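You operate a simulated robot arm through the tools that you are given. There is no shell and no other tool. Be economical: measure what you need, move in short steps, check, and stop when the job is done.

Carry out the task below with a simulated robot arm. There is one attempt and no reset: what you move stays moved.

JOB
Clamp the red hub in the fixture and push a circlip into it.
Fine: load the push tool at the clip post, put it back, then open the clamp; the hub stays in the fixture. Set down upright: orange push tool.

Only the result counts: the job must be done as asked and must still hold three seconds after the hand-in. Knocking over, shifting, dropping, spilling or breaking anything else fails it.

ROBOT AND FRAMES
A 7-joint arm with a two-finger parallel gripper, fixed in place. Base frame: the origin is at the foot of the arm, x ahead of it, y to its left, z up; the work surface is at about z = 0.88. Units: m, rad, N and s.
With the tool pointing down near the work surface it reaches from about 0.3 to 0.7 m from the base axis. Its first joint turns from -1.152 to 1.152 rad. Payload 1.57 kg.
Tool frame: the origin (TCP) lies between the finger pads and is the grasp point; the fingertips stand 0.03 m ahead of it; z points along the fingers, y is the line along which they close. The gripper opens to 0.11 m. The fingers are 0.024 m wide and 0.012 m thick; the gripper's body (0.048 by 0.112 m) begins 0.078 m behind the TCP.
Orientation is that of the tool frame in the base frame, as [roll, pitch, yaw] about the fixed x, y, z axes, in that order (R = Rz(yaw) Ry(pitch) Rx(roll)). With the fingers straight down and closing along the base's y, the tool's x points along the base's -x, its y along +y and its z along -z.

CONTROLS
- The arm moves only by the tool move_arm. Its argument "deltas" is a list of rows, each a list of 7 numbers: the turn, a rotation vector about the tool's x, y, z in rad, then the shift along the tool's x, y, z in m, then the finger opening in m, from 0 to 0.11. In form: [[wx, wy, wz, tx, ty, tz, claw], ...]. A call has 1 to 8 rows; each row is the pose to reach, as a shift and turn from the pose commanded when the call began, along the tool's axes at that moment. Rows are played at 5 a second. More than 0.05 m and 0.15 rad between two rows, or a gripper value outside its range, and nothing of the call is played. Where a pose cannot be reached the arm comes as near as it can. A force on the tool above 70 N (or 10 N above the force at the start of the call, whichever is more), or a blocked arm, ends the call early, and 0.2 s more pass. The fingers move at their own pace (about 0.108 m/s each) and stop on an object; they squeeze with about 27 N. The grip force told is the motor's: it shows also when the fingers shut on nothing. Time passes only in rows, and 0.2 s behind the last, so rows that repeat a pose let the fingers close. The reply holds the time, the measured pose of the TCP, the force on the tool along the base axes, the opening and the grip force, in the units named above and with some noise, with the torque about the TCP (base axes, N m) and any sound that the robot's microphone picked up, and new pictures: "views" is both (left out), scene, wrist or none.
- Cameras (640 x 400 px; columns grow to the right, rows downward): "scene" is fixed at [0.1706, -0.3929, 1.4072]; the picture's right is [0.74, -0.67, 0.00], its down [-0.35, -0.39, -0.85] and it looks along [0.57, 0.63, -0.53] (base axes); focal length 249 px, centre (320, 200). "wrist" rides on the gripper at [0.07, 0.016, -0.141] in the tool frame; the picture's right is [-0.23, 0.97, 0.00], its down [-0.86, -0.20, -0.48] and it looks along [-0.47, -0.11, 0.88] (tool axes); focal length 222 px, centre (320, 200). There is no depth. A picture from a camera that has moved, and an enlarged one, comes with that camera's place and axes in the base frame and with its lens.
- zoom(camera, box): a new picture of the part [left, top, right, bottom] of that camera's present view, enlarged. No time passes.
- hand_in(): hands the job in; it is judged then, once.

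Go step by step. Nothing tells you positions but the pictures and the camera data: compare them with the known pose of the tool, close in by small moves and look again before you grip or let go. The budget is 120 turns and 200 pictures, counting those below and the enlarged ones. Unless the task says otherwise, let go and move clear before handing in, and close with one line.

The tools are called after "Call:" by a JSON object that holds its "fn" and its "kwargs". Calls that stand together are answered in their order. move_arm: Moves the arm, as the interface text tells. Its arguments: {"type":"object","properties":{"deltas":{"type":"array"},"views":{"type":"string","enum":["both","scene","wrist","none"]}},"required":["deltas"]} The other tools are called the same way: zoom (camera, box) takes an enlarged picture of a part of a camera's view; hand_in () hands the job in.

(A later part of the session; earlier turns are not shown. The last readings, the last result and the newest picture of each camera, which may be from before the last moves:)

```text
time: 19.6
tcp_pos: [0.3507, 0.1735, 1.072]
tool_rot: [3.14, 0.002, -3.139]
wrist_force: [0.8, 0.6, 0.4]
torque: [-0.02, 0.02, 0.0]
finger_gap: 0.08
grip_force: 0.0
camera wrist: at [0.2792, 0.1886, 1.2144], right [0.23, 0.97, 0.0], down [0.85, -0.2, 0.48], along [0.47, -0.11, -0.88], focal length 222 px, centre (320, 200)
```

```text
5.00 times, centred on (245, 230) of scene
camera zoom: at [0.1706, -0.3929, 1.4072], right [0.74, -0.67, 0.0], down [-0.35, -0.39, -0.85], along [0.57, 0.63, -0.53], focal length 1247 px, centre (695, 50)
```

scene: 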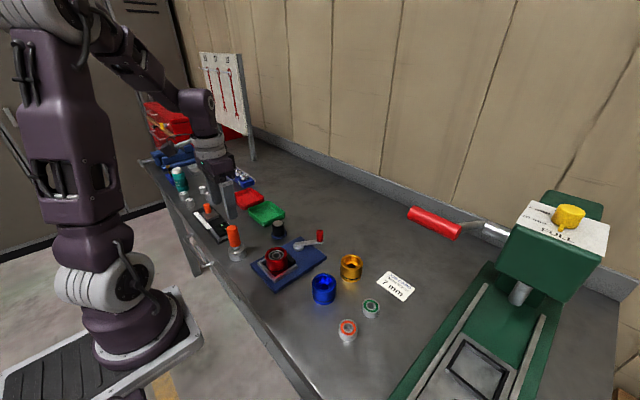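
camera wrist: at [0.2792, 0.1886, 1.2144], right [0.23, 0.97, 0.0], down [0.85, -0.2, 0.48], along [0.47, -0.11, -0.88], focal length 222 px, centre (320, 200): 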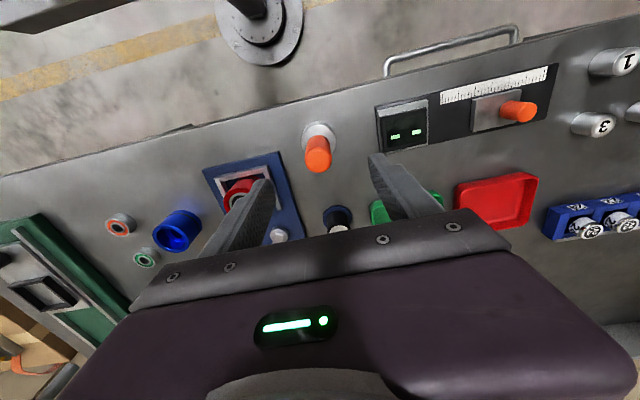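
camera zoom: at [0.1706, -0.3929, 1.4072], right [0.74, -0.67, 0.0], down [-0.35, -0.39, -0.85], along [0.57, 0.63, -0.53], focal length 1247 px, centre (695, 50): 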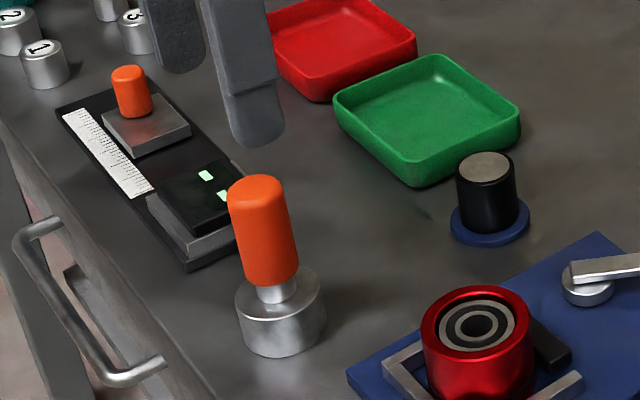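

The tool is at about (0.3525,0.170), its handle is about 0.03 m across and its top is near z=0.984. I'll descend and grip the handle.

Call:
{"fn": "move_arm", "kwargs": {"deltas": [[0, 0, 0, -0.0015, -0.003, 0.04, 0.06], [0, 0, 0, -0.0015, -0.003, 0.08, 0.06], [0, 0, 0, -0.0015, -0.003, 0.117, 0.06], [0, 0, 0, -0.0015, -0.003, 0.117, 0.06]], "views": "wrist"}}

Call:
{"fn": "zoom", "kwargs": {"camera": "scene", "box": [190, 190, 300, 270]}}

```text
time: 20.6
tcp_pos: [0.3514, 0.1692, 0.9541]
tool_rot: [3.139, 0.002, -3.14]
wrist_force: [-0.9, -0.4, 0.4]
torque: [0.0, 0.0, 0.02]
finger_gap: 0.0602
grip_force: 0.0
camera wrist: at [0.2814, 0.1842, 1.0959], right [0.23, 0.97, 0.0], down [0.85, -0.2, 0.48], along [0.47, -0.11, -0.88], focal length 222 px, centre (320, 200)
```

wrist: 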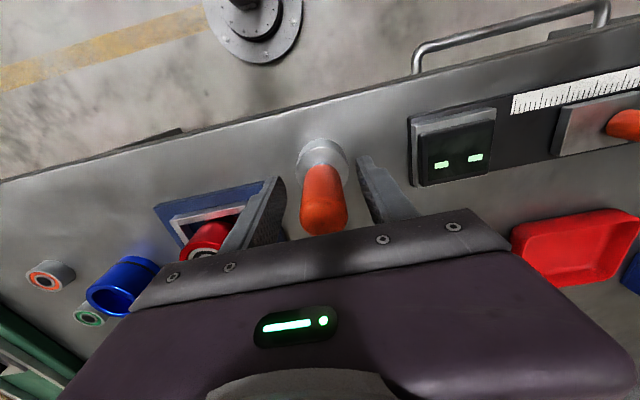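

```text
5.00 times, centred on (245, 230) of scene
camera zoom: at [0.1706, -0.3929, 1.4072], right [0.74, -0.67, 0.0], down [-0.35, -0.39, -0.85], along [0.57, 0.63, -0.53], focal length 1247 px, centre (695, 50)
```

zoom: 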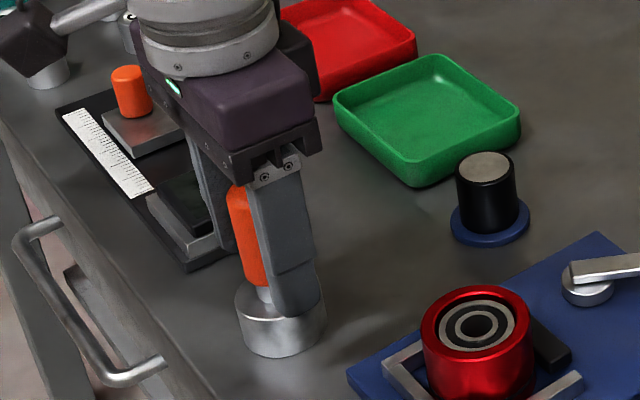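

The fingers straddle the handle symmetrically. I'll close on it.

Call:
{"fn": "move_arm", "kwargs": {"deltas": [[0, 0, 0, -0.001, 0.0005, 0, 0.04], [0, 0, 0, -0.001, 0.0005, 0, 0.0], [0, 0, 0, -0.001, 0.0005, 0, 0.0]], "views": "none"}}

```text
time: 21.4
tcp_pos: [0.3534, 0.1682, 0.9536]
tool_rot: [3.14, 0.002, -3.14]
wrist_force: [-0.3, -1.1, -0.2]
torque: [-0.03, 0.0, 0.0]
finger_gap: 0.0293
grip_force: 27.0
```

The handle is gripped at 0.029 m. I'll lift and look at the working end.

Call:
{"fn": "move_arm", "kwargs": {"deltas": [[0, 0, 0, 0, 0, -0.04, 0.0], [0, 0, 0, 0, 0, -0.08, 0.0], [0, 0, 0, 0, 0, -0.09, 0.0]]}}

Call:
{"fn": "zoom", "kwargs": {"camera": "scene", "box": [190, 170, 300, 260]}}

Call:
{"fn": "zoom", "kwargs": {"camera": "wrist", "box": [240, 80, 420, 240]}}

```text
time: 22.2
tcp_pos: [0.3531, 0.1667, 1.0436]
tool_rot: [3.139, 0.003, -3.14]
wrist_force: [0.3, -0.9, -2.3]
torque: [0.03, 0.03, 0.01]
finger_gap: 0.0293
grip_force: 27.4
camera wrist: at [0.2825, 0.1837, 1.1857], right [0.23, 0.97, 0.0], down [0.85, -0.2, 0.48], along [0.47, -0.11, -0.88], focal length 222 px, centre (320, 200)
```

scene: 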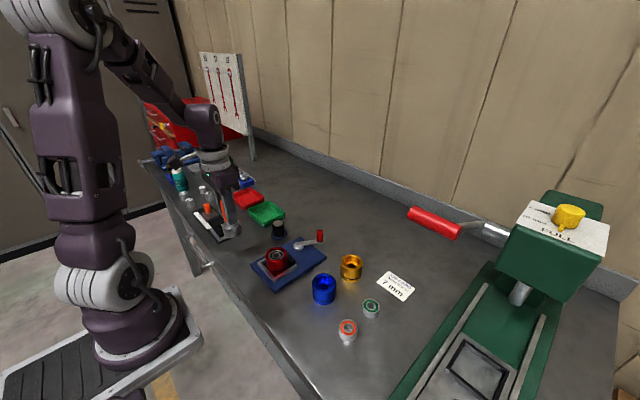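
wrist: 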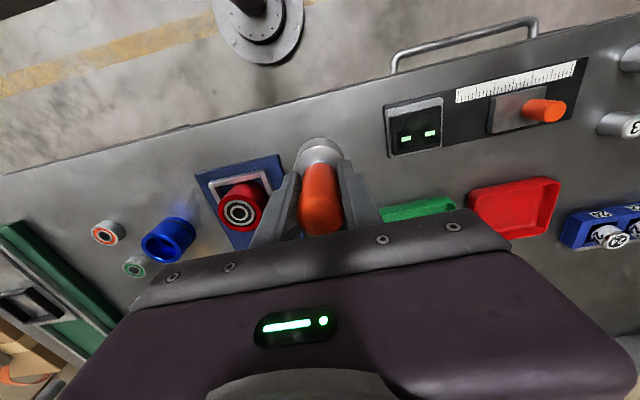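

```text
4.44 times, centred on (245, 215) of scene
camera zoom: at [0.1706, -0.3929, 1.4072], right [0.74, -0.67, 0.0], down [-0.35, -0.39, -0.85], along [0.57, 0.63, -0.53], focal length 1108 px, centre (653, 133)
```

zoom: 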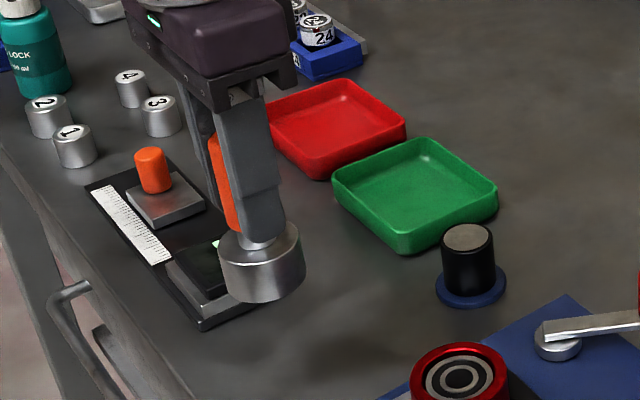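

```text
2.50 times, centred on (330, 160) of wrist
camera zoom: at [0.2825, 0.1837, 1.1857], right [0.23, 0.97, 0.0], down [0.85, -0.2, 0.48], along [0.47, -0.11, -0.88], focal length 555 px, centre (295, 300)
```

zoom: 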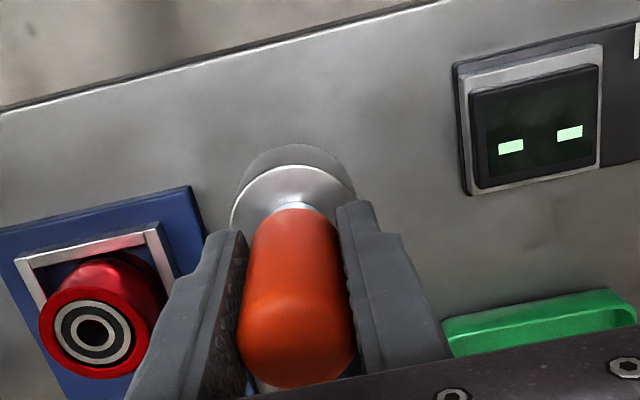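

The tool is one piece: a silver head, a neck and an orange handle. I'll carry it above the clip post near (0.497,0.165) and compare.

Call:
{"fn": "move_arm", "kwargs": {"deltas": [[0, 0, 0, -0.03, 0, -0.01, 0.0], [0, 0, 0, -0.07, 0, -0.01, 0.0], [0, 0, 0, -0.11, -0.001, -0.01, 0.0], [0, 0, 0, -0.144, -0.002, -0.01, 0.0], [0, 0, 0, -0.144, -0.002, -0.01, 0.0]]}}

Call:
{"fn": "zoom", "kwargs": {"camera": "scene", "box": [235, 170, 335, 250]}}

Call:
{"fn": "zoom", "kwargs": {"camera": "wrist", "box": [240, 80, 420, 240]}}

```text
time: 23.4
tcp_pos: [0.4977, 0.1677, 1.0539]
tool_rot: [3.14, 0.002, -3.139]
wrist_force: [-0.2, 0.0, -2.3]
torque: [0.02, -0.03, 0.01]
finger_gap: 0.0293
grip_force: 27.0
camera wrist: at [0.4267, 0.1824, 1.1951], right [0.23, 0.97, 0.0], down [0.85, -0.2, 0.48], along [0.47, -0.11, -0.88], focal length 222 px, centre (320, 200)
```

scene: 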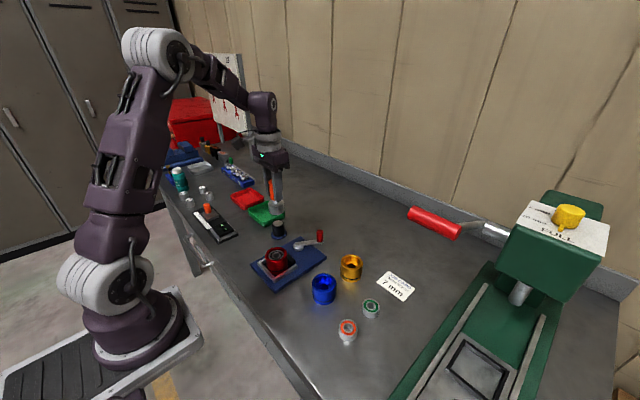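
wrist: 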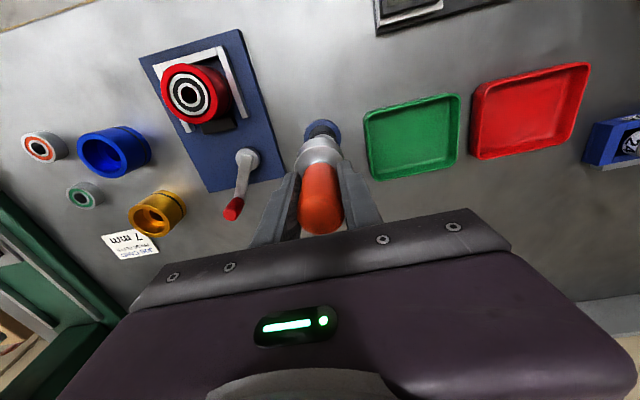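

```text
5.00 times, centred on (285, 210) of scene
camera zoom: at [0.1706, -0.3929, 1.4071], right [0.74, -0.67, 0.0], down [-0.35, -0.39, -0.85], along [0.57, 0.63, -0.53], focal length 1247 px, centre (495, 150)
```

zoom: 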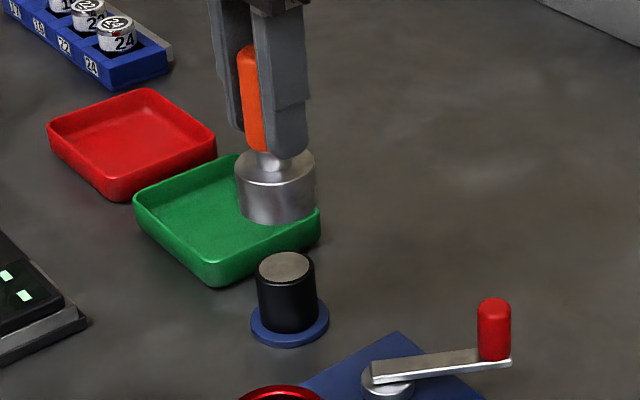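

```text
2.50 times, centred on (330, 160) of wrist
camera zoom: at [0.4267, 0.1824, 1.1951], right [0.23, 0.97, 0.0], down [0.85, -0.2, 0.48], along [0.47, -0.11, -0.88], focal length 555 px, centre (295, 300)
```

zoom: 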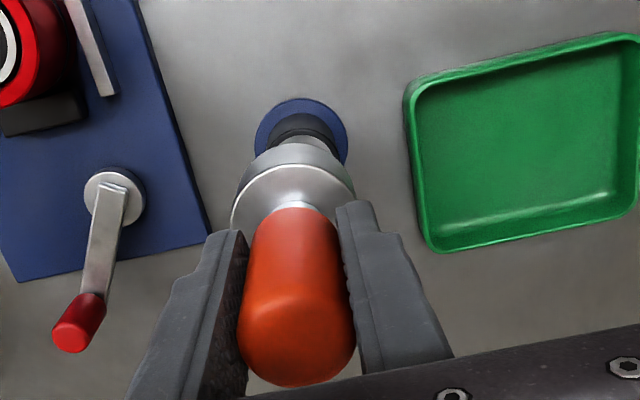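

Both cameras put the post about 4 mm further in +x and +y than the tool. I'll correct, lower to just above the post and look again.

Call:
{"fn": "move_arm", "kwargs": {"deltas": [[0, 0, 0, -0.004, 0.004, 0.02, 0.0], [0, 0, 0, -0.004, 0.004, 0.04, 0.0], [0, 0, 0, -0.004, 0.004, 0.04, 0.0]]}}

Call:
{"fn": "zoom", "kwargs": {"camera": "scene", "box": [255, 190, 305, 240]}}

Call:
{"fn": "zoom", "kwargs": {"camera": "wrist", "box": [260, 80, 380, 200]}}

```text
time: 24.2
tcp_pos: [0.5009, 0.1718, 1.0137]
tool_rot: [3.141, 0.004, -3.14]
wrist_force: [0.2, -0.3, -2.5]
torque: [0.03, 0.01, -0.02]
finger_gap: 0.029
grip_force: 26.9
camera wrist: at [0.4295, 0.1878, 1.156], right [0.23, 0.97, 0.0], down [0.85, -0.2, 0.48], along [0.47, -0.11, -0.88], focal length 222 px, centre (320, 200)
```

scene: 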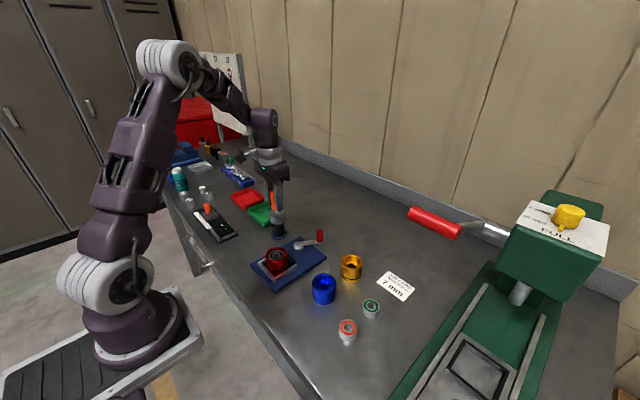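
wrist: 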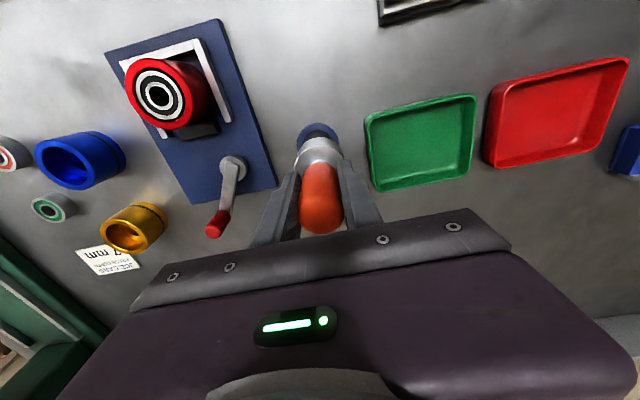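

```text
8.00 times, centred on (280, 215) of scene
camera zoom: at [0.1706, -0.3929, 1.4071], right [0.74, -0.67, 0.0], down [-0.35, -0.39, -0.85], along [0.57, 0.63, -0.53], focal length 1995 px, centre (640, 80)
```

zoom: 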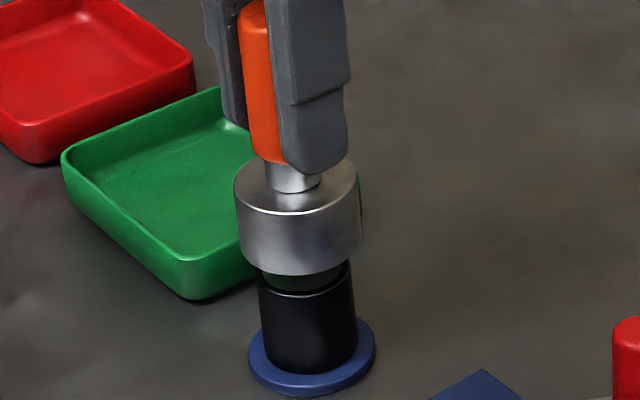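

```text
3.33 times, centred on (320, 140) of wrist
camera zoom: at [0.4295, 0.1878, 1.156], right [0.23, 0.97, 0.0], down [0.85, -0.2, 0.48], along [0.47, -0.11, -0.88], focal length 740 px, centre (320, 400)
```

zoom: 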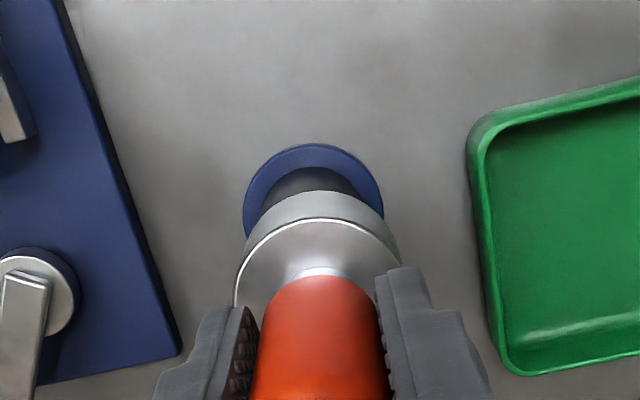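

Alignment is within about 1.5 mm. I'll make a small correction and lower gently until contact.

Call:
{"fn": "move_arm", "kwargs": {"deltas": [[0, 0, 0, 0.001, -0.001, 0.003, 0.0], [0, 0, 0, 0.001, -0.001, 0.006, 0.0], [0, 0, 0, 0.001, -0.001, 0.009, 0.0], [0, 0, 0, 0.001, -0.001, 0.011, 0.0], [0, 0, 0, 0.001, -0.001, 0.012, 0.0]], "views": "scene"}}

Call:
{"fn": "zoom", "kwargs": {"camera": "scene", "box": [255, 190, 305, 240]}}

```text
time: 25.4
tcp_pos: [0.501, 0.1721, 1.0032]
tool_rot: [3.139, 0.004, -3.14]
wrist_force: [0.1, 0.1, 0.9]
torque: [-0.16, 0.01, 0.01]
finger_gap: 0.0291
grip_force: 26.8
```

scene: 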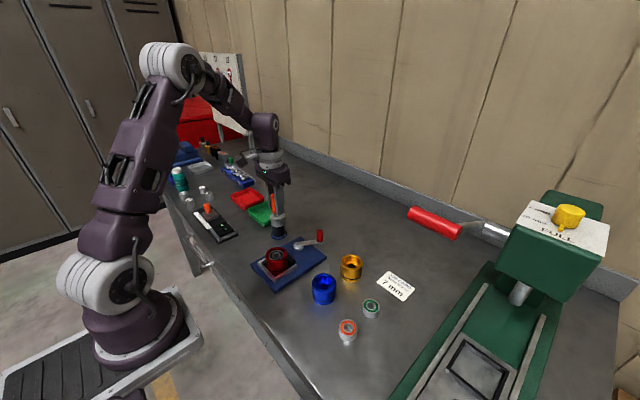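

```text
8.00 times, centred on (280, 215) of scene
camera zoom: at [0.1706, -0.3929, 1.4071], right [0.74, -0.67, 0.0], down [-0.35, -0.39, -0.85], along [0.57, 0.63, -0.53], focal length 1995 px, centre (640, 80)
```

zoom: 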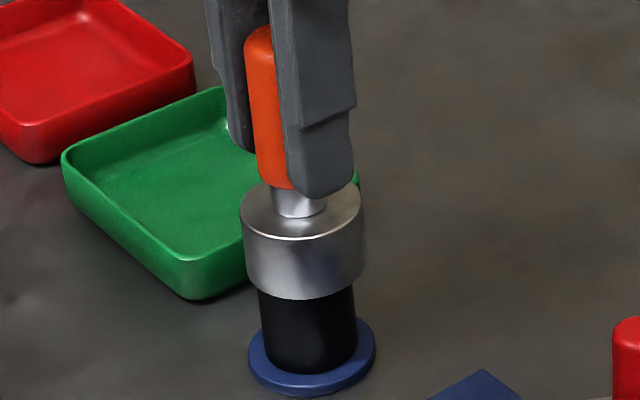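

Contact is starting, with the force 3 N above free. I'll push a little further and watch force and sound.

Call:
{"fn": "move_arm", "kwargs": {"deltas": [[0, 0, 0, 0, 0, 0.001, 0.0], [0, 0, 0, 0, 0, 0.002, 0.0], [0, 0, 0, 0, 0, 0.003, 0.0], [0, 0, 0, 0, 0, 0.003, 0.0]], "views": "none"}}

```text
time: 26.4
tcp_pos: [0.5012, 0.1704, 1.0013]
tool_rot: [3.136, 0.006, -3.139]
wrist_force: [2.2, -1.6, 19.7]
torque: [-0.49, -0.26, 0.04]
finger_gap: 0.0292
grip_force: 26.9
```

The torque shows contact off-centre toward -y. I'll lift slightly, shift 2 mm in -y and press again.

Call:
{"fn": "move_arm", "kwargs": {"deltas": [[0, 0, 0, 0, 0, -0.003, 0.0], [0, 0, 0, 0, 0, -0.007, 0.0], [0, 0, 0, -0.0005, -0.002, -0.007, 0.0], [0, 0, 0, -0.0005, -0.002, -0.003, 0.0], [0, 0, 0, -0.0005, -0.002, -0.001, 0.0], [0, 0, 0, -0.0005, -0.002, 0, 0.0], [0, 0, 0, -0.0005, -0.002, 0, 0.0]], "views": "wrist"}}

Call:
{"fn": "zoom", "kwargs": {"camera": "wrist", "box": [260, 80, 380, 200]}}

Call:
{"fn": "zoom", "kwargs": {"camera": "scene", "box": [255, 190, 305, 240]}}

```text
time: 28.0
tcp_pos: [0.5022, 0.1695, 0.9992]
tool_rot: [3.139, 0.005, -3.14]
wrist_force: [-2.4, -3.3, 20.6]
torque: [-0.46, -0.1, -0.02]
finger_gap: 0.0298
grip_force: 27.5
camera wrist: at [0.4298, 0.185, 1.1415], right [0.23, 0.97, 0.0], down [0.85, -0.2, 0.48], along [0.47, -0.11, -0.88], focal length 222 px, centre (320, 200)
```

wrist: 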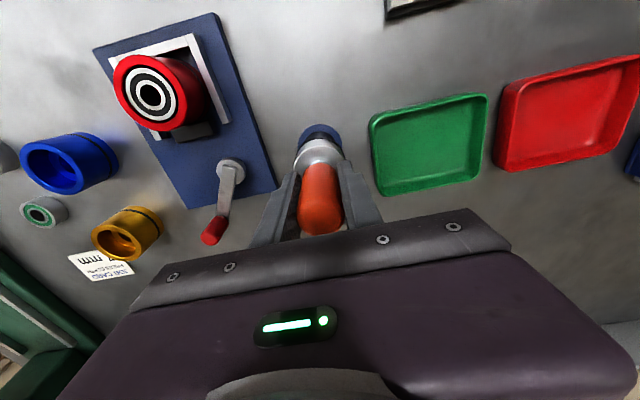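

```text
3.33 times, centred on (320, 140) of wrist
camera zoom: at [0.4298, 0.185, 1.1415], right [0.23, 0.97, 0.0], down [0.85, -0.2, 0.48], along [0.47, -0.11, -0.88], focal length 740 px, centre (320, 400)
```

zoom: 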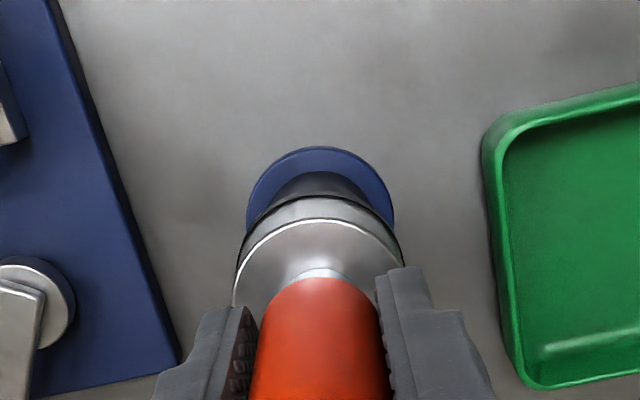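

```text
8.00 times, centred on (280, 215) of scene
camera zoom: at [0.1702, -0.3931, 1.4071], right [0.74, -0.67, 0.0], down [-0.35, -0.39, -0.85], along [0.57, 0.63, -0.53], focal length 1995 px, centre (640, 80)
```

zoom: 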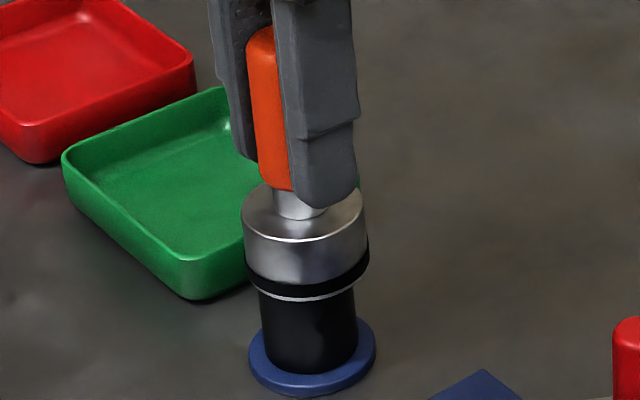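

A black and silver ring now shows under the head, so the clip appears loaded. I'll lift and inspect.

Call:
{"fn": "move_arm", "kwargs": {"deltas": [[0, 0, 0, 0, 0, -0.01, 0.0], [0, 0, 0, 0, 0, -0.04, 0.0], [0, 0, 0, 0, 0, -0.06, 0.0], [0, 0, 0, 0, 0, -0.06, 0.0]], "views": "wrist"}}

Call:
{"fn": "zoom", "kwargs": {"camera": "scene", "box": [245, 170, 315, 240]}}

Call:
{"fn": "zoom", "kwargs": {"camera": "scene", "box": [240, 200, 350, 280]}}

```text
time: 29.0
tcp_pos: [0.5005, 0.1697, 1.0607]
tool_rot: [3.139, 0.003, -3.138]
wrist_force: [-0.7, -0.1, -2.5]
torque: [0.03, -0.01, 0.01]
finger_gap: 0.0294
grip_force: 26.7
camera wrist: at [0.4292, 0.1853, 1.2029], right [0.23, 0.97, 0.0], down [0.85, -0.2, 0.48], along [0.47, -0.11, -0.88], focal length 222 px, centre (320, 200)
```

wrist: 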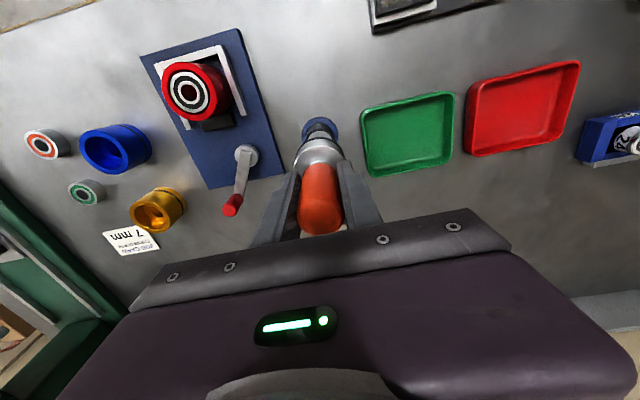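

```text
5.71 times, centred on (280, 205) of scene
camera zoom: at [0.1706, -0.3929, 1.4071], right [0.74, -0.67, 0.0], down [-0.35, -0.39, -0.85], along [0.57, 0.63, -0.53], focal length 1425 px, centre (549, 171)
```

zoom: 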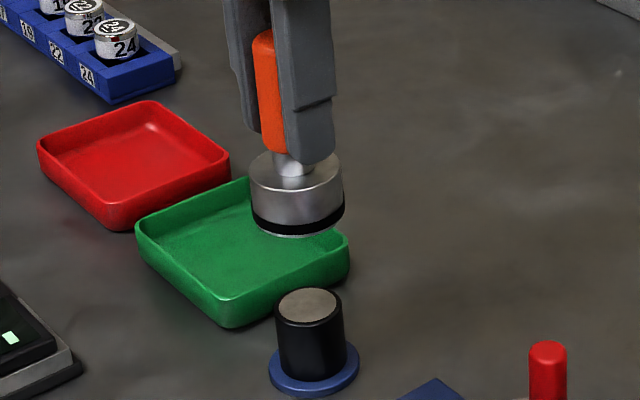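

```text
5.00 times, centred on (295, 240) of scene
camera zoom: at [0.1706, -0.3929, 1.4071], right [0.74, -0.67, 0.0], down [-0.35, -0.39, -0.85], along [0.57, 0.63, -0.53], focal length 1247 px, centre (445, 0)
```

zoom: 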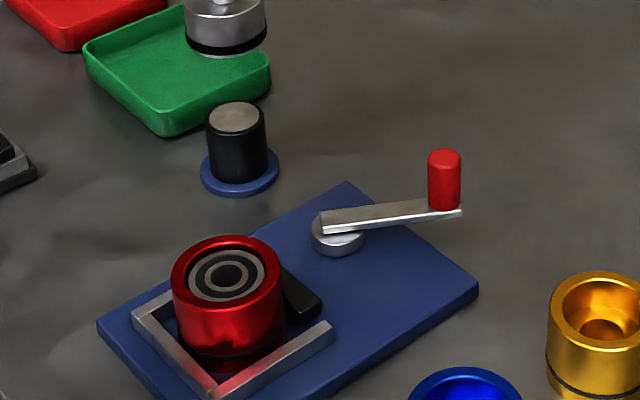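

The black clip is on the tool head and the post and fixture are undisturbed. I'll carry the tool over the hub near (0.411,0.045).

Call:
{"fn": "move_arm", "kwargs": {"deltas": [[0, 0, 0, 0.025, -0.035, -0.01, 0.0], [0, 0, 0, 0.05, -0.07, -0.01, 0.0], [0, 0, 0, 0.075, -0.105, -0.01, 0.0], [0, 0, 0, 0.089, -0.1245, -0.01, 0.0], [0, 0, 0, 0.089, -0.1245, 0.02, 0.0], [0, 0, 0, 0.089, -0.1245, 0.02, 0.0]]}}

Call:
{"fn": "zoom", "kwargs": {"camera": "scene", "box": [245, 210, 315, 280]}}

Call:
{"fn": "zoom", "kwargs": {"camera": "wrist", "box": [260, 80, 380, 200]}}

```text
time: 30.4
tcp_pos: [0.411, 0.0454, 1.0388]
tool_rot: [3.139, 0.002, -3.139]
wrist_force: [1.1, -0.2, -1.7]
torque: [0.03, 0.02, -0.01]
finger_gap: 0.0291
grip_force: 27.2
camera wrist: at [0.3409, 0.0605, 1.18], right [0.23, 0.97, 0.0], down [0.85, -0.2, 0.48], along [0.47, -0.11, -0.88], focal length 222 px, centre (320, 200)
```

scene: 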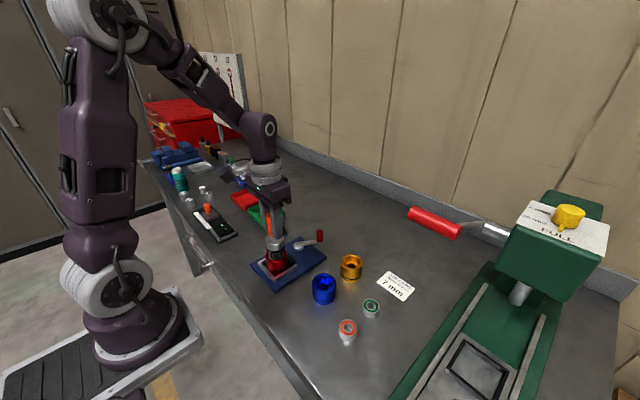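
wrist: 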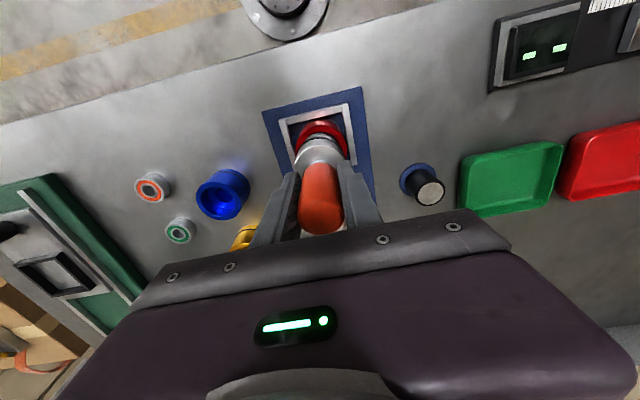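

```text
5.71 times, centred on (280, 245) of scene
camera zoom: at [0.1706, -0.3929, 1.4071], right [0.74, -0.67, 0.0], down [-0.35, -0.39, -0.85], along [0.57, 0.63, -0.53], focal length 1425 px, centre (549, -57)
```

zoom: 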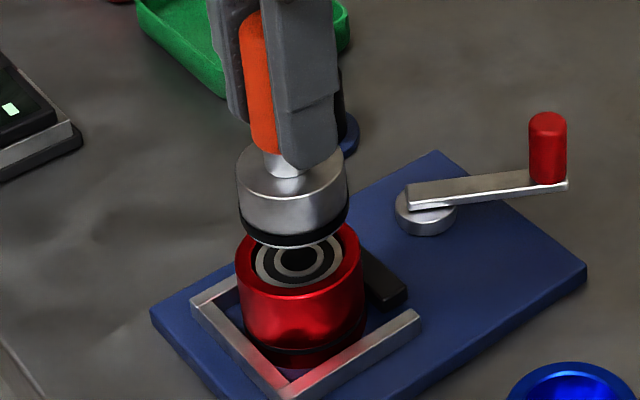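

```text
3.33 times, centred on (320, 140) of wrist
camera zoom: at [0.3409, 0.0605, 1.18], right [0.23, 0.97, 0.0], down [0.85, -0.2, 0.48], along [0.47, -0.11, -0.88], focal length 740 px, centre (320, 400)
```

zoom: 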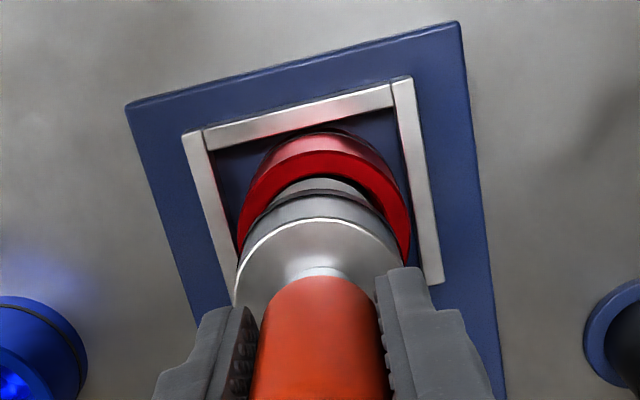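

Alignment in the scene view is good. I'll zoom in on the wrist view to check the sideways alignment.

Call:
{"fn": "zoom", "kwargs": {"camera": "wrist", "box": [290, 110, 350, 170]}}

Call:
{"fn": "zoom", "kwargs": {"camera": "scene", "box": [262, 230, 302, 270]}}

```text
6.67 times, centred on (320, 140) of wrist
camera zoom: at [0.3409, 0.0605, 1.18], right [0.23, 0.97, 0.0], down [0.85, -0.2, 0.48], along [0.47, -0.11, -0.88], focal length 1481 px, centre (320, 600)
```

zoom: 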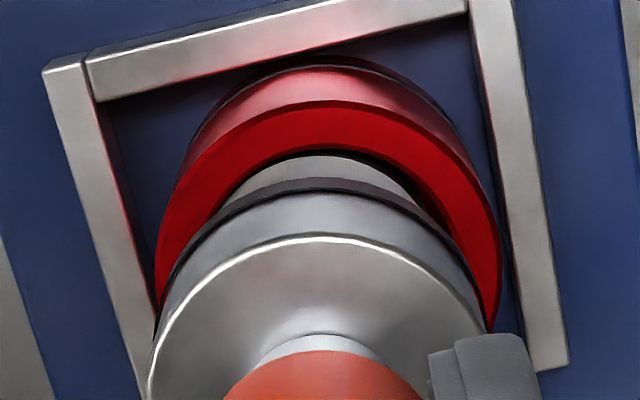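

```text
10.00 times, centred on (282, 250) of scene
camera zoom: at [0.1706, -0.3929, 1.4071], right [0.74, -0.67, 0.0], down [-0.35, -0.39, -0.85], along [0.57, 0.63, -0.53], focal length 2493 px, centre (700, -300)
```

zoom: 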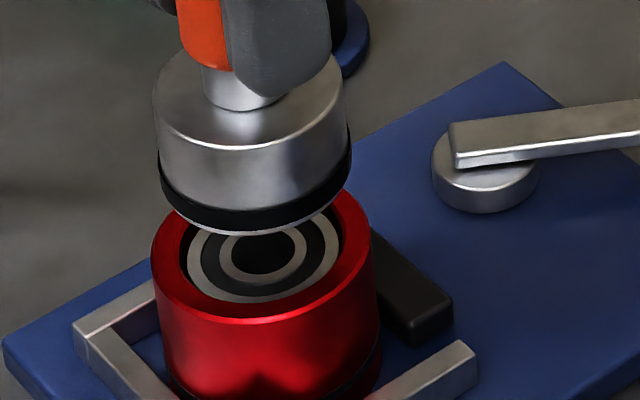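

The tool needs about 1.5 mm in +y and 0.7 mm in +x. I'll correct and descend gently into the bore.

Call:
{"fn": "move_arm", "kwargs": {"deltas": [[0, 0, 0, -0.0007, 0.0015, 0.015, 0.0], [0, 0, 0, -0.0007, 0.0015, 0.027, 0.0], [0, 0, 0, -0.0007, 0.0015, 0.031, 0.0], [0, 0, 0, -0.0007, 0.0015, 0.034, 0.0], [0, 0, 0, -0.0007, 0.0015, 0.036, 0.0], [0, 0, 0, -0.0007, 0.0015, 0.036, 0.0]], "views": "wrist"}}

Call:
{"fn": "zoom", "kwargs": {"camera": "wrist", "box": [290, 110, 350, 170]}}

Call:
{"fn": "zoom", "kwargs": {"camera": "scene", "box": [262, 230, 302, 270]}}

```text
time: 31.4
tcp_pos: [0.4137, 0.0464, 1.0089]
tool_rot: [3.138, 0.007, -3.138]
wrist_force: [-6.0, 2.8, 19.8]
torque: [-0.16, 0.29, 0.0]
finger_gap: 0.0294
grip_force: 27.0
stopped in row 4: the force on the tool passed its limit at 82 N (the readings are from after the stop); the commanded pose is now the measured one
camera wrist: at [0.3422, 0.0619, 1.1502], right [0.22, 0.97, 0.01], down [0.85, -0.2, 0.49], along [0.47, -0.1, -0.87], focal length 222 px, centre (320, 200)
```

wrist: 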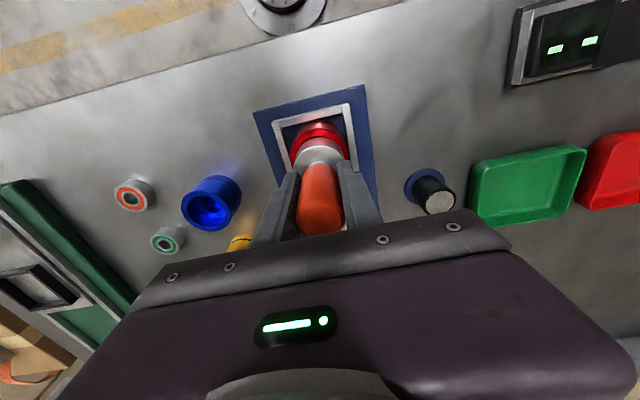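

```text
6.67 times, centred on (320, 140) of wrist
camera zoom: at [0.3422, 0.0619, 1.1502], right [0.22, 0.97, 0.01], down [0.85, -0.2, 0.49], along [0.47, -0.1, -0.87], focal length 1481 px, centre (320, 600)
```

zoom: 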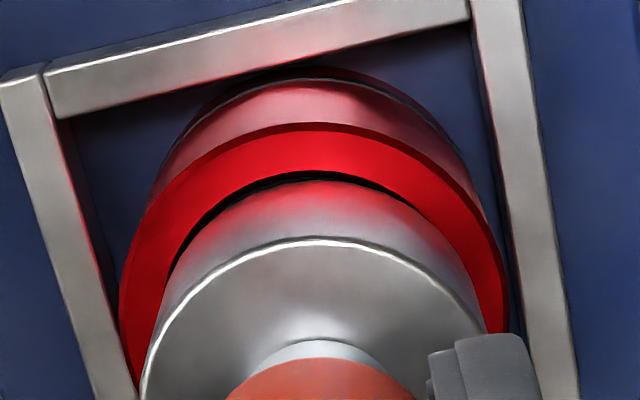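

```text
10.00 times, centred on (282, 250) of scene
camera zoom: at [0.1702, -0.3929, 1.4072], right [0.74, -0.67, 0.0], down [-0.35, -0.39, -0.85], along [0.57, 0.63, -0.53], focal length 2493 px, centre (700, -300)
```

zoom: 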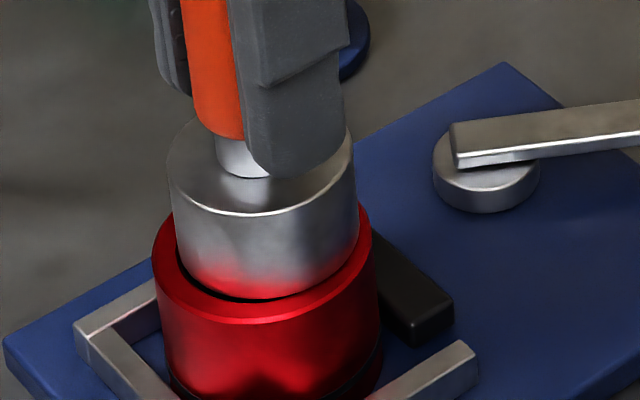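

The push stopped at 82 N and the black clip no longer shows on the head. I'll lift off straight up and inspect the hub.

Call:
{"fn": "move_arm", "kwargs": {"deltas": [[0, 0, 0, 0, 0, -0.01, 0.0], [0, 0, 0, 0, 0, -0.03, 0.0], [0, 0, 0, 0, 0, -0.06, 0.0], [0, 0, 0, 0, 0, -0.06, 0.0]], "views": "wrist"}}

Call:
{"fn": "zoom", "kwargs": {"camera": "scene", "box": [252, 200, 312, 280]}}

Call:
{"fn": "zoom", "kwargs": {"camera": "scene", "box": [262, 235, 302, 275]}}

```text
time: 32.4
tcp_pos: [0.4147, 0.0456, 1.0674]
tool_rot: [3.138, 0.01, -3.139]
wrist_force: [-0.1, -0.6, -2.5]
torque: [0.01, -0.01, -0.04]
finger_gap: 0.0295
grip_force: 27.7
camera wrist: at [0.3427, 0.0611, 1.2099], right [0.22, 0.97, 0.01], down [0.85, -0.2, 0.49], along [0.47, -0.1, -0.87], focal length 222 px, centre (320, 200)
```

wrist: 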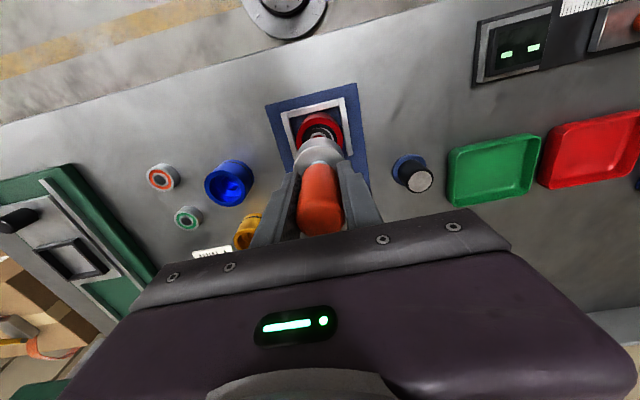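

```text
5.00 times, centred on (282, 240) of scene
camera zoom: at [0.1706, -0.3929, 1.4071], right [0.74, -0.67, 0.0], down [-0.35, -0.39, -0.85], along [0.57, 0.63, -0.53], focal length 1247 px, centre (510, 0)
```

zoom: 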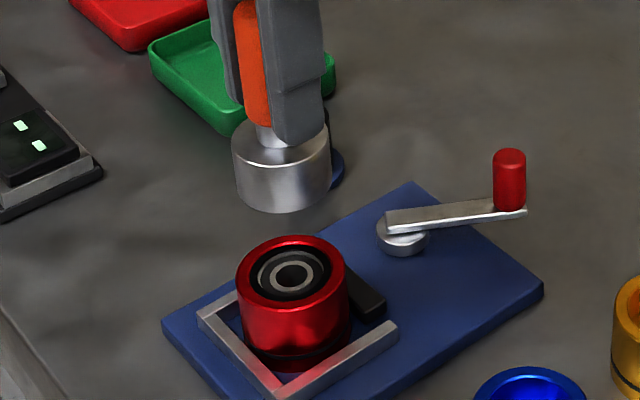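

```text
10.00 times, centred on (282, 255) of scene
camera zoom: at [0.1706, -0.3929, 1.4071], right [0.74, -0.67, 0.0], down [-0.35, -0.39, -0.85], along [0.57, 0.63, -0.53], focal length 2493 px, centre (700, -350)
```

zoom: 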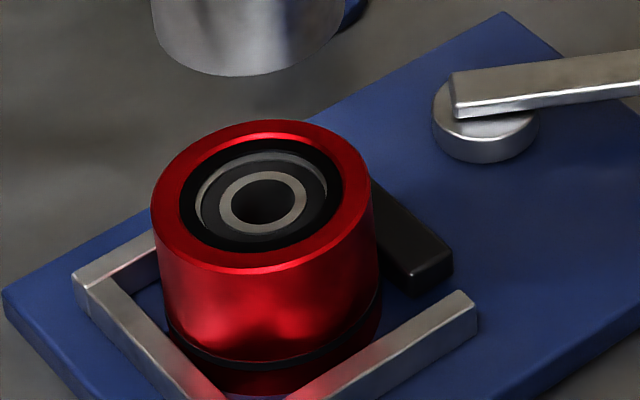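

The clip sits evenly in the hub bore and the tool head is empty. Next I'll carry the push tool back to its spot at (0.353,0.169).

Call:
{"fn": "move_arm", "kwargs": {"deltas": [[0.0036, 0.007, 0.0036, 0.02, 0.04, 0, 0.0], [0.0036, 0.007, 0.0036, 0.04, 0.08, 0, 0.0], [0.0036, 0.007, 0.0036, 0.061, 0.118, 0, 0.0], [0.0036, 0.007, 0.0036, 0.061, 0.123, 0.04, 0.0], [0.0036, 0.007, 0.0036, 0.061, 0.123, 0.08, 0.0], [0.0036, 0.007, 0.0036, 0.061, 0.123, 0.1, 0.0], [0.0036, 0.007, 0.0036, 0.061, 0.123, 0.1, 0.0]]}}

Call:
{"fn": "zoom", "kwargs": {"camera": "scene", "box": [190, 190, 300, 270]}}

```text
time: 34.0
tcp_pos: [0.354, 0.1694, 0.9679]
tool_rot: [3.141, 0.003, 3.14]
wrist_force: [0.0, -0.3, -2.1]
torque: [0.02, -0.02, -0.03]
finger_gap: 0.0292
grip_force: 27.1
camera wrist: at [0.2835, 0.1856, 1.1101], right [0.23, 0.97, 0.0], down [0.85, -0.2, 0.48], along [0.47, -0.11, -0.88], focal length 222 px, centre (320, 200)
```

scene: 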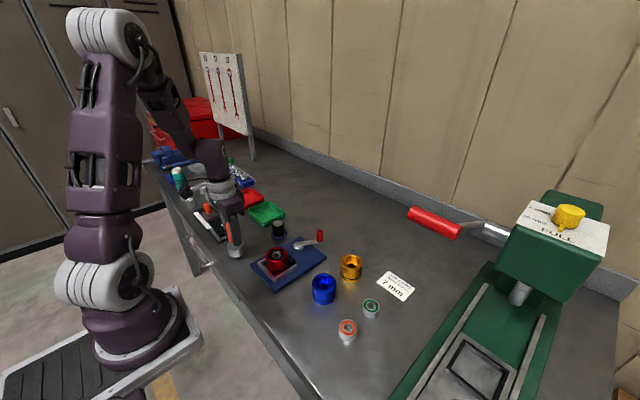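
wrist: 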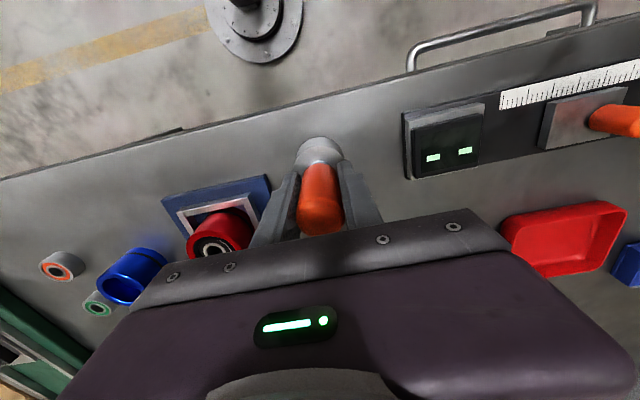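

```text
5.00 times, centred on (245, 230) of scene
camera zoom: at [0.1706, -0.3929, 1.4072], right [0.74, -0.67, 0.0], down [-0.35, -0.39, -0.85], along [0.57, 0.63, -0.53], focal length 1247 px, centre (695, 50)
```

zoom: 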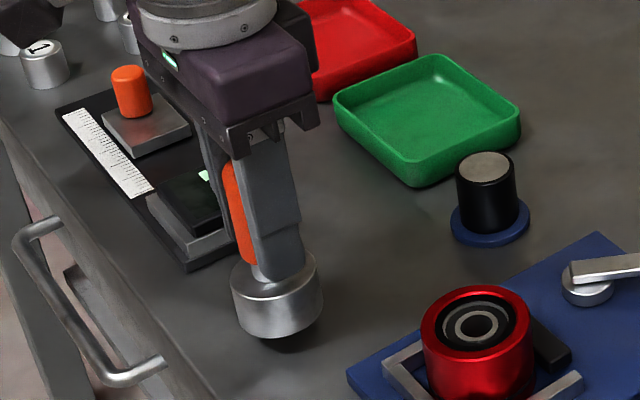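

The tool is a centimetre or so above its spot. I'll lower it in small steps until contact.

Call:
{"fn": "move_arm", "kwargs": {"deltas": [[0, 0, 0, 0, 0, 0.005, 0.0], [0, 0, 0, 0, 0, 0.009, 0.0], [0, 0, 0, 0, 0, 0.011, 0.0], [0, 0, 0, 0, 0, 0.012, 0.0]], "views": "none"}}

```text
time: 35.0
tcp_pos: [0.3531, 0.1687, 0.9557]
tool_rot: [-3.141, 0.001, -3.141]
wrist_force: [-0.2, -0.3, -1.9]
torque: [-0.02, 0.0, -0.01]
finger_gap: 0.0295
grip_force: 27.3
```

Call:
{"fn": "move_arm", "kwargs": {"deltas": [[0, 0, 0, 0, 0, 0.0015, 0.0], [0, 0, 0, 0, 0, 0.003, 0.0], [0, 0, 0, 0, 0, 0.004, 0.0], [0, 0, 0, 0, 0, 0.005, 0.0]], "views": "none"}}

```text
time: 36.0
tcp_pos: [0.354, 0.1689, 0.9502]
tool_rot: [-3.14, 0.001, 3.141]
wrist_force: [-5.9, -5.3, 20.4]
torque: [0.16, 0.13, 0.05]
finger_gap: 0.0294
grip_force: 26.6
```

The tool is on the table with 22 N of contact force. I'll relax a little, open evenly and rise clear.

Call:
{"fn": "move_arm", "kwargs": {"deltas": [[0, 0, 0, 0, 0, -0.001, 0.0], [0, 0, 0, 0, 0, -0.0015, 0.06], [0, 0, 0, 0, 0, -0.0015, 0.06], [0, 0, 0, 0, 0, -0.0015, 0.06], [0, 0, 0, 0, 0, -0.04, 0.06], [0, 0, 0, 0, 0, -0.08, 0.06], [0, 0, 0, 0, 0, -0.12, 0.06], [0, 0, 0, 0, 0, -0.15, 0.06]]}}

Call:
{"fn": "zoom", "kwargs": {"camera": "scene", "box": [190, 190, 300, 270]}}

```text
time: 37.8
tcp_pos: [0.3525, 0.1689, 1.1008]
tool_rot: [-3.141, 0.003, 3.139]
wrist_force: [0.0, 0.2, -0.2]
torque: [0.03, -0.01, -0.01]
finger_gap: 0.0601
grip_force: 0.0
camera wrist: at [0.2812, 0.1855, 1.2432], right [0.23, 0.97, 0.0], down [0.85, -0.2, 0.48], along [0.47, -0.11, -0.88], focal length 222 px, centre (320, 200)
```

scene: 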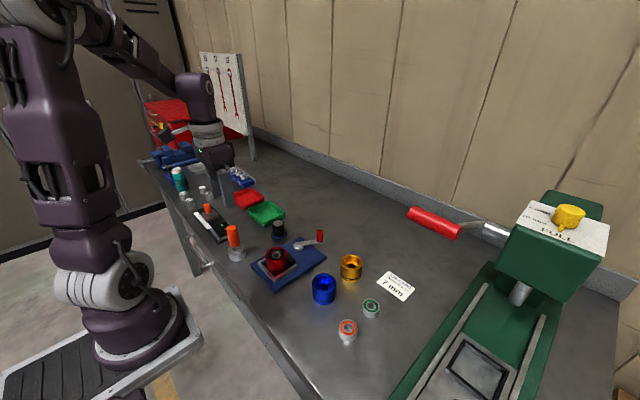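
wrist: 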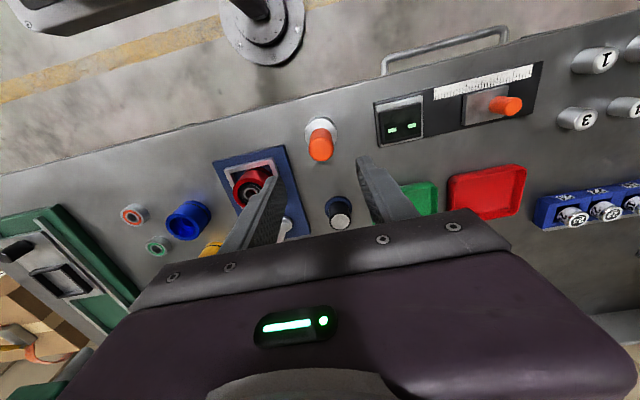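

```text
5.00 times, centred on (245, 230) of scene
camera zoom: at [0.1706, -0.3929, 1.4071], right [0.74, -0.67, 0.0], down [-0.35, -0.39, -0.85], along [0.57, 0.63, -0.53], focal length 1247 px, centre (695, 50)
```

zoom: 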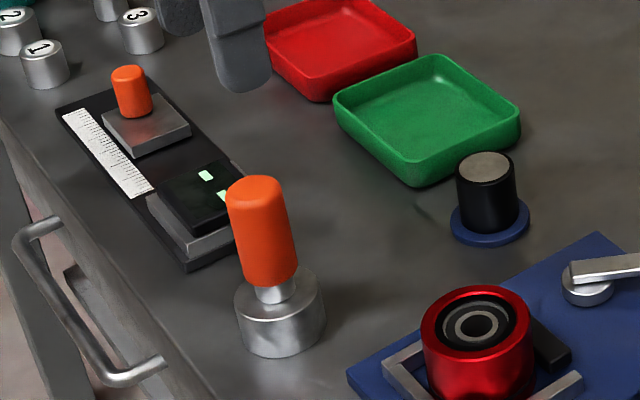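

The push tool stands exactly where it was. Before opening the clamp I'll look at the clip from above.

Call:
{"fn": "move_arm", "kwargs": {"deltas": [[0, 0, 0, -0.015, -0.04, 0, 0.1], [0, 0, 0, -0.03, -0.08, 0, 0.1], [0, 0, 0, -0.033, -0.12, 0, 0.1], [0, 0, 0, -0.033, -0.122, 0.04, 0.1], [0, 0, 0, -0.033, -0.122, 0.04, 0.1]], "views": "wrist"}}

Call:
{"fn": "zoom", "kwargs": {"camera": "wrist", "box": [280, 100, 380, 190]}}

```text
time: 39.0
tcp_pos: [0.3858, 0.0491, 1.0622]
tool_rot: [-3.141, 0.003, -3.141]
wrist_force: [0.6, -0.2, 0.1]
torque: [0.01, 0.0, 0.0]
finger_gap: 0.1
grip_force: 0.1
camera wrist: at [0.3164, 0.0643, 1.2039], right [0.23, 0.97, 0.0], down [0.85, -0.2, 0.48], along [0.47, -0.11, -0.88], focal length 222 px, centre (320, 200)
```

wrist: 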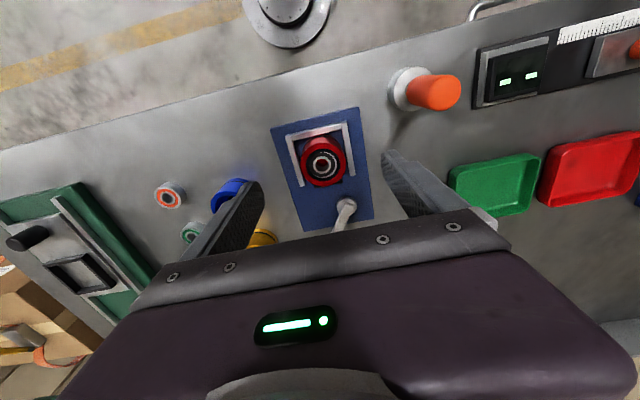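

```text
4.44 times, centred on (330, 145) of wrist
camera zoom: at [0.3164, 0.0643, 1.2039], right [0.23, 0.97, 0.0], down [0.85, -0.2, 0.48], along [0.47, -0.11, -0.88], focal length 987 px, centre (276, 444)
```

zoom: 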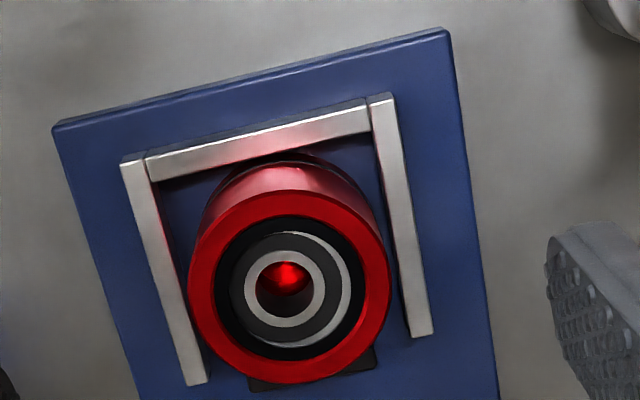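

Call:
{"fn": "zoom", "kwargs": {"camera": "wrist", "box": [298, 132, 350, 192]}}

Call:
{"fn": "zoom", "kwargs": {"camera": "scene", "box": [266, 242, 290, 266]}}

```text
6.67 times, centred on (324, 162) of wrist
camera zoom: at [0.3164, 0.0643, 1.2039], right [0.23, 0.97, 0.0], down [0.85, -0.2, 0.48], along [0.47, -0.11, -0.88], focal length 1481 px, centre (293, 453)
```

zoom: 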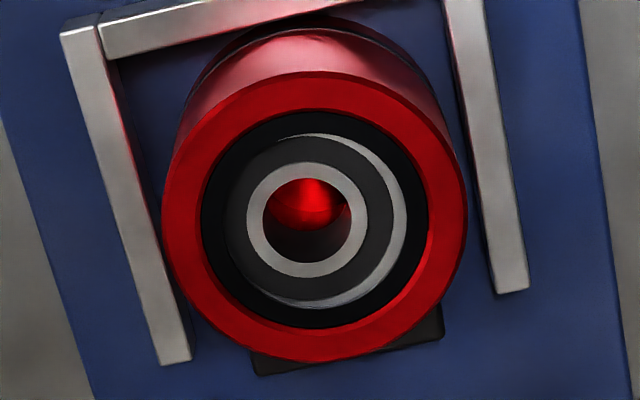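

```text
16.00 times, centred on (278, 254) of scene
camera zoom: at [0.1706, -0.3929, 1.4072], right [0.74, -0.67, 0.0], down [-0.35, -0.39, -0.85], along [0.57, 0.63, -0.53], focal length 3989 px, centre (992, -664)
```

zoom: 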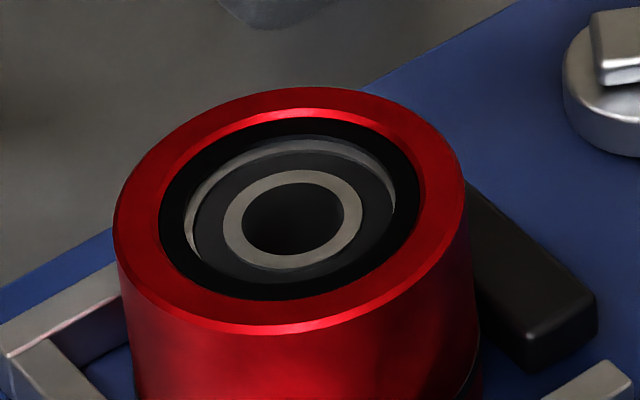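

The clip lies flat and concentric just below the rim. Next I'll open the clamp, moving above the knob near (0.558,0.033) first.

Call:
{"fn": "move_arm", "kwargs": {"deltas": [[0, 0, 0, -0.045, -0.004, 0, 0.06], [0, 0, 0, -0.09, -0.008, 0, 0.06], [0, 0, 0, -0.135, -0.012, 0, 0.06], [0, 0, 0, -0.173, -0.0165, 0, 0.06], [0, 0, 0, -0.173, -0.0165, 0.04, 0.06], [0, 0, 0, -0.173, -0.0165, 0.06, 0.06], [0, 0, 0, -0.173, -0.0165, 0.06, 0.06]], "views": "wrist"}}

Call:
{"fn": "zoom", "kwargs": {"camera": "wrist", "box": [240, 80, 420, 220]}}

```text
time: 40.6
tcp_pos: [0.5589, 0.0297, 1.0029]
tool_rot: [3.14, 0.003, -3.141]
wrist_force: [0.0, -0.1, 1.0]
torque: [0.0, 0.01, -0.01]
finger_gap: 0.0599
grip_force: 0.2
camera wrist: at [0.4877, 0.0456, 1.1448], right [0.23, 0.97, 0.0], down [0.85, -0.2, 0.48], along [0.47, -0.11, -0.88], focal length 222 px, centre (320, 200)
```

wrist: 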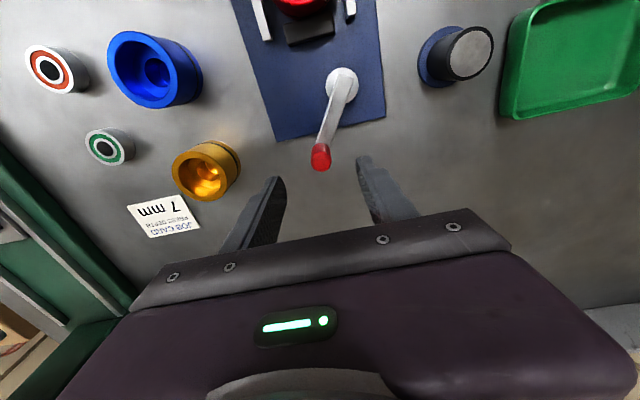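

```text
2.86 times, centred on (330, 150) of wrist
camera zoom: at [0.4877, 0.0456, 1.1448], right [0.23, 0.97, 0.0], down [0.85, -0.2, 0.48], along [0.47, -0.11, -0.88], focal length 635 px, centre (291, 343)
```

zoom: 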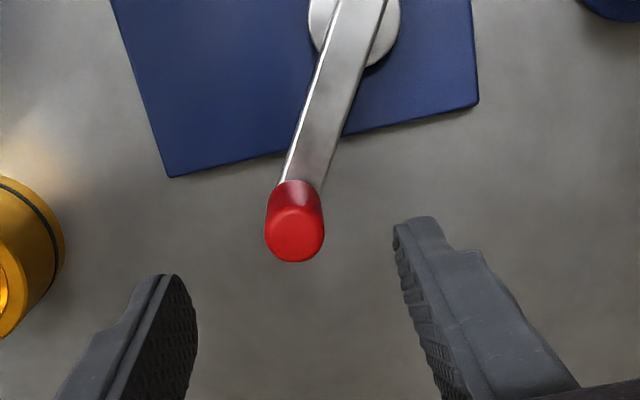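

The knob is centred between the fingers. I'll descend and grip it.

Call:
{"fn": "move_arm", "kwargs": {"deltas": [[0, 0, 0, 0.0015, 0.0015, 0.025, 0.06], [0, 0, 0, 0.0015, 0.0015, 0.05, 0.06], [0, 0, 0, 0.0015, 0.0015, 0.05, 0.03], [0, 0, 0, 0.0015, 0.0015, 0.05, 0.01], [0, 0, 0, 0.0015, 0.0015, 0.05, 0.0], [0, 0, 0, 0.0015, 0.0015, 0.05, 0.0]], "views": "none"}}

```text
time: 42.0
tcp_pos: [0.5579, 0.0324, 0.9529]
tool_rot: [-3.14, 0.003, 3.142]
wrist_force: [4.0, -3.8, -6.9]
torque: [-0.08, -0.7, 0.03]
finger_gap: 0.0197
grip_force: 33.2
```

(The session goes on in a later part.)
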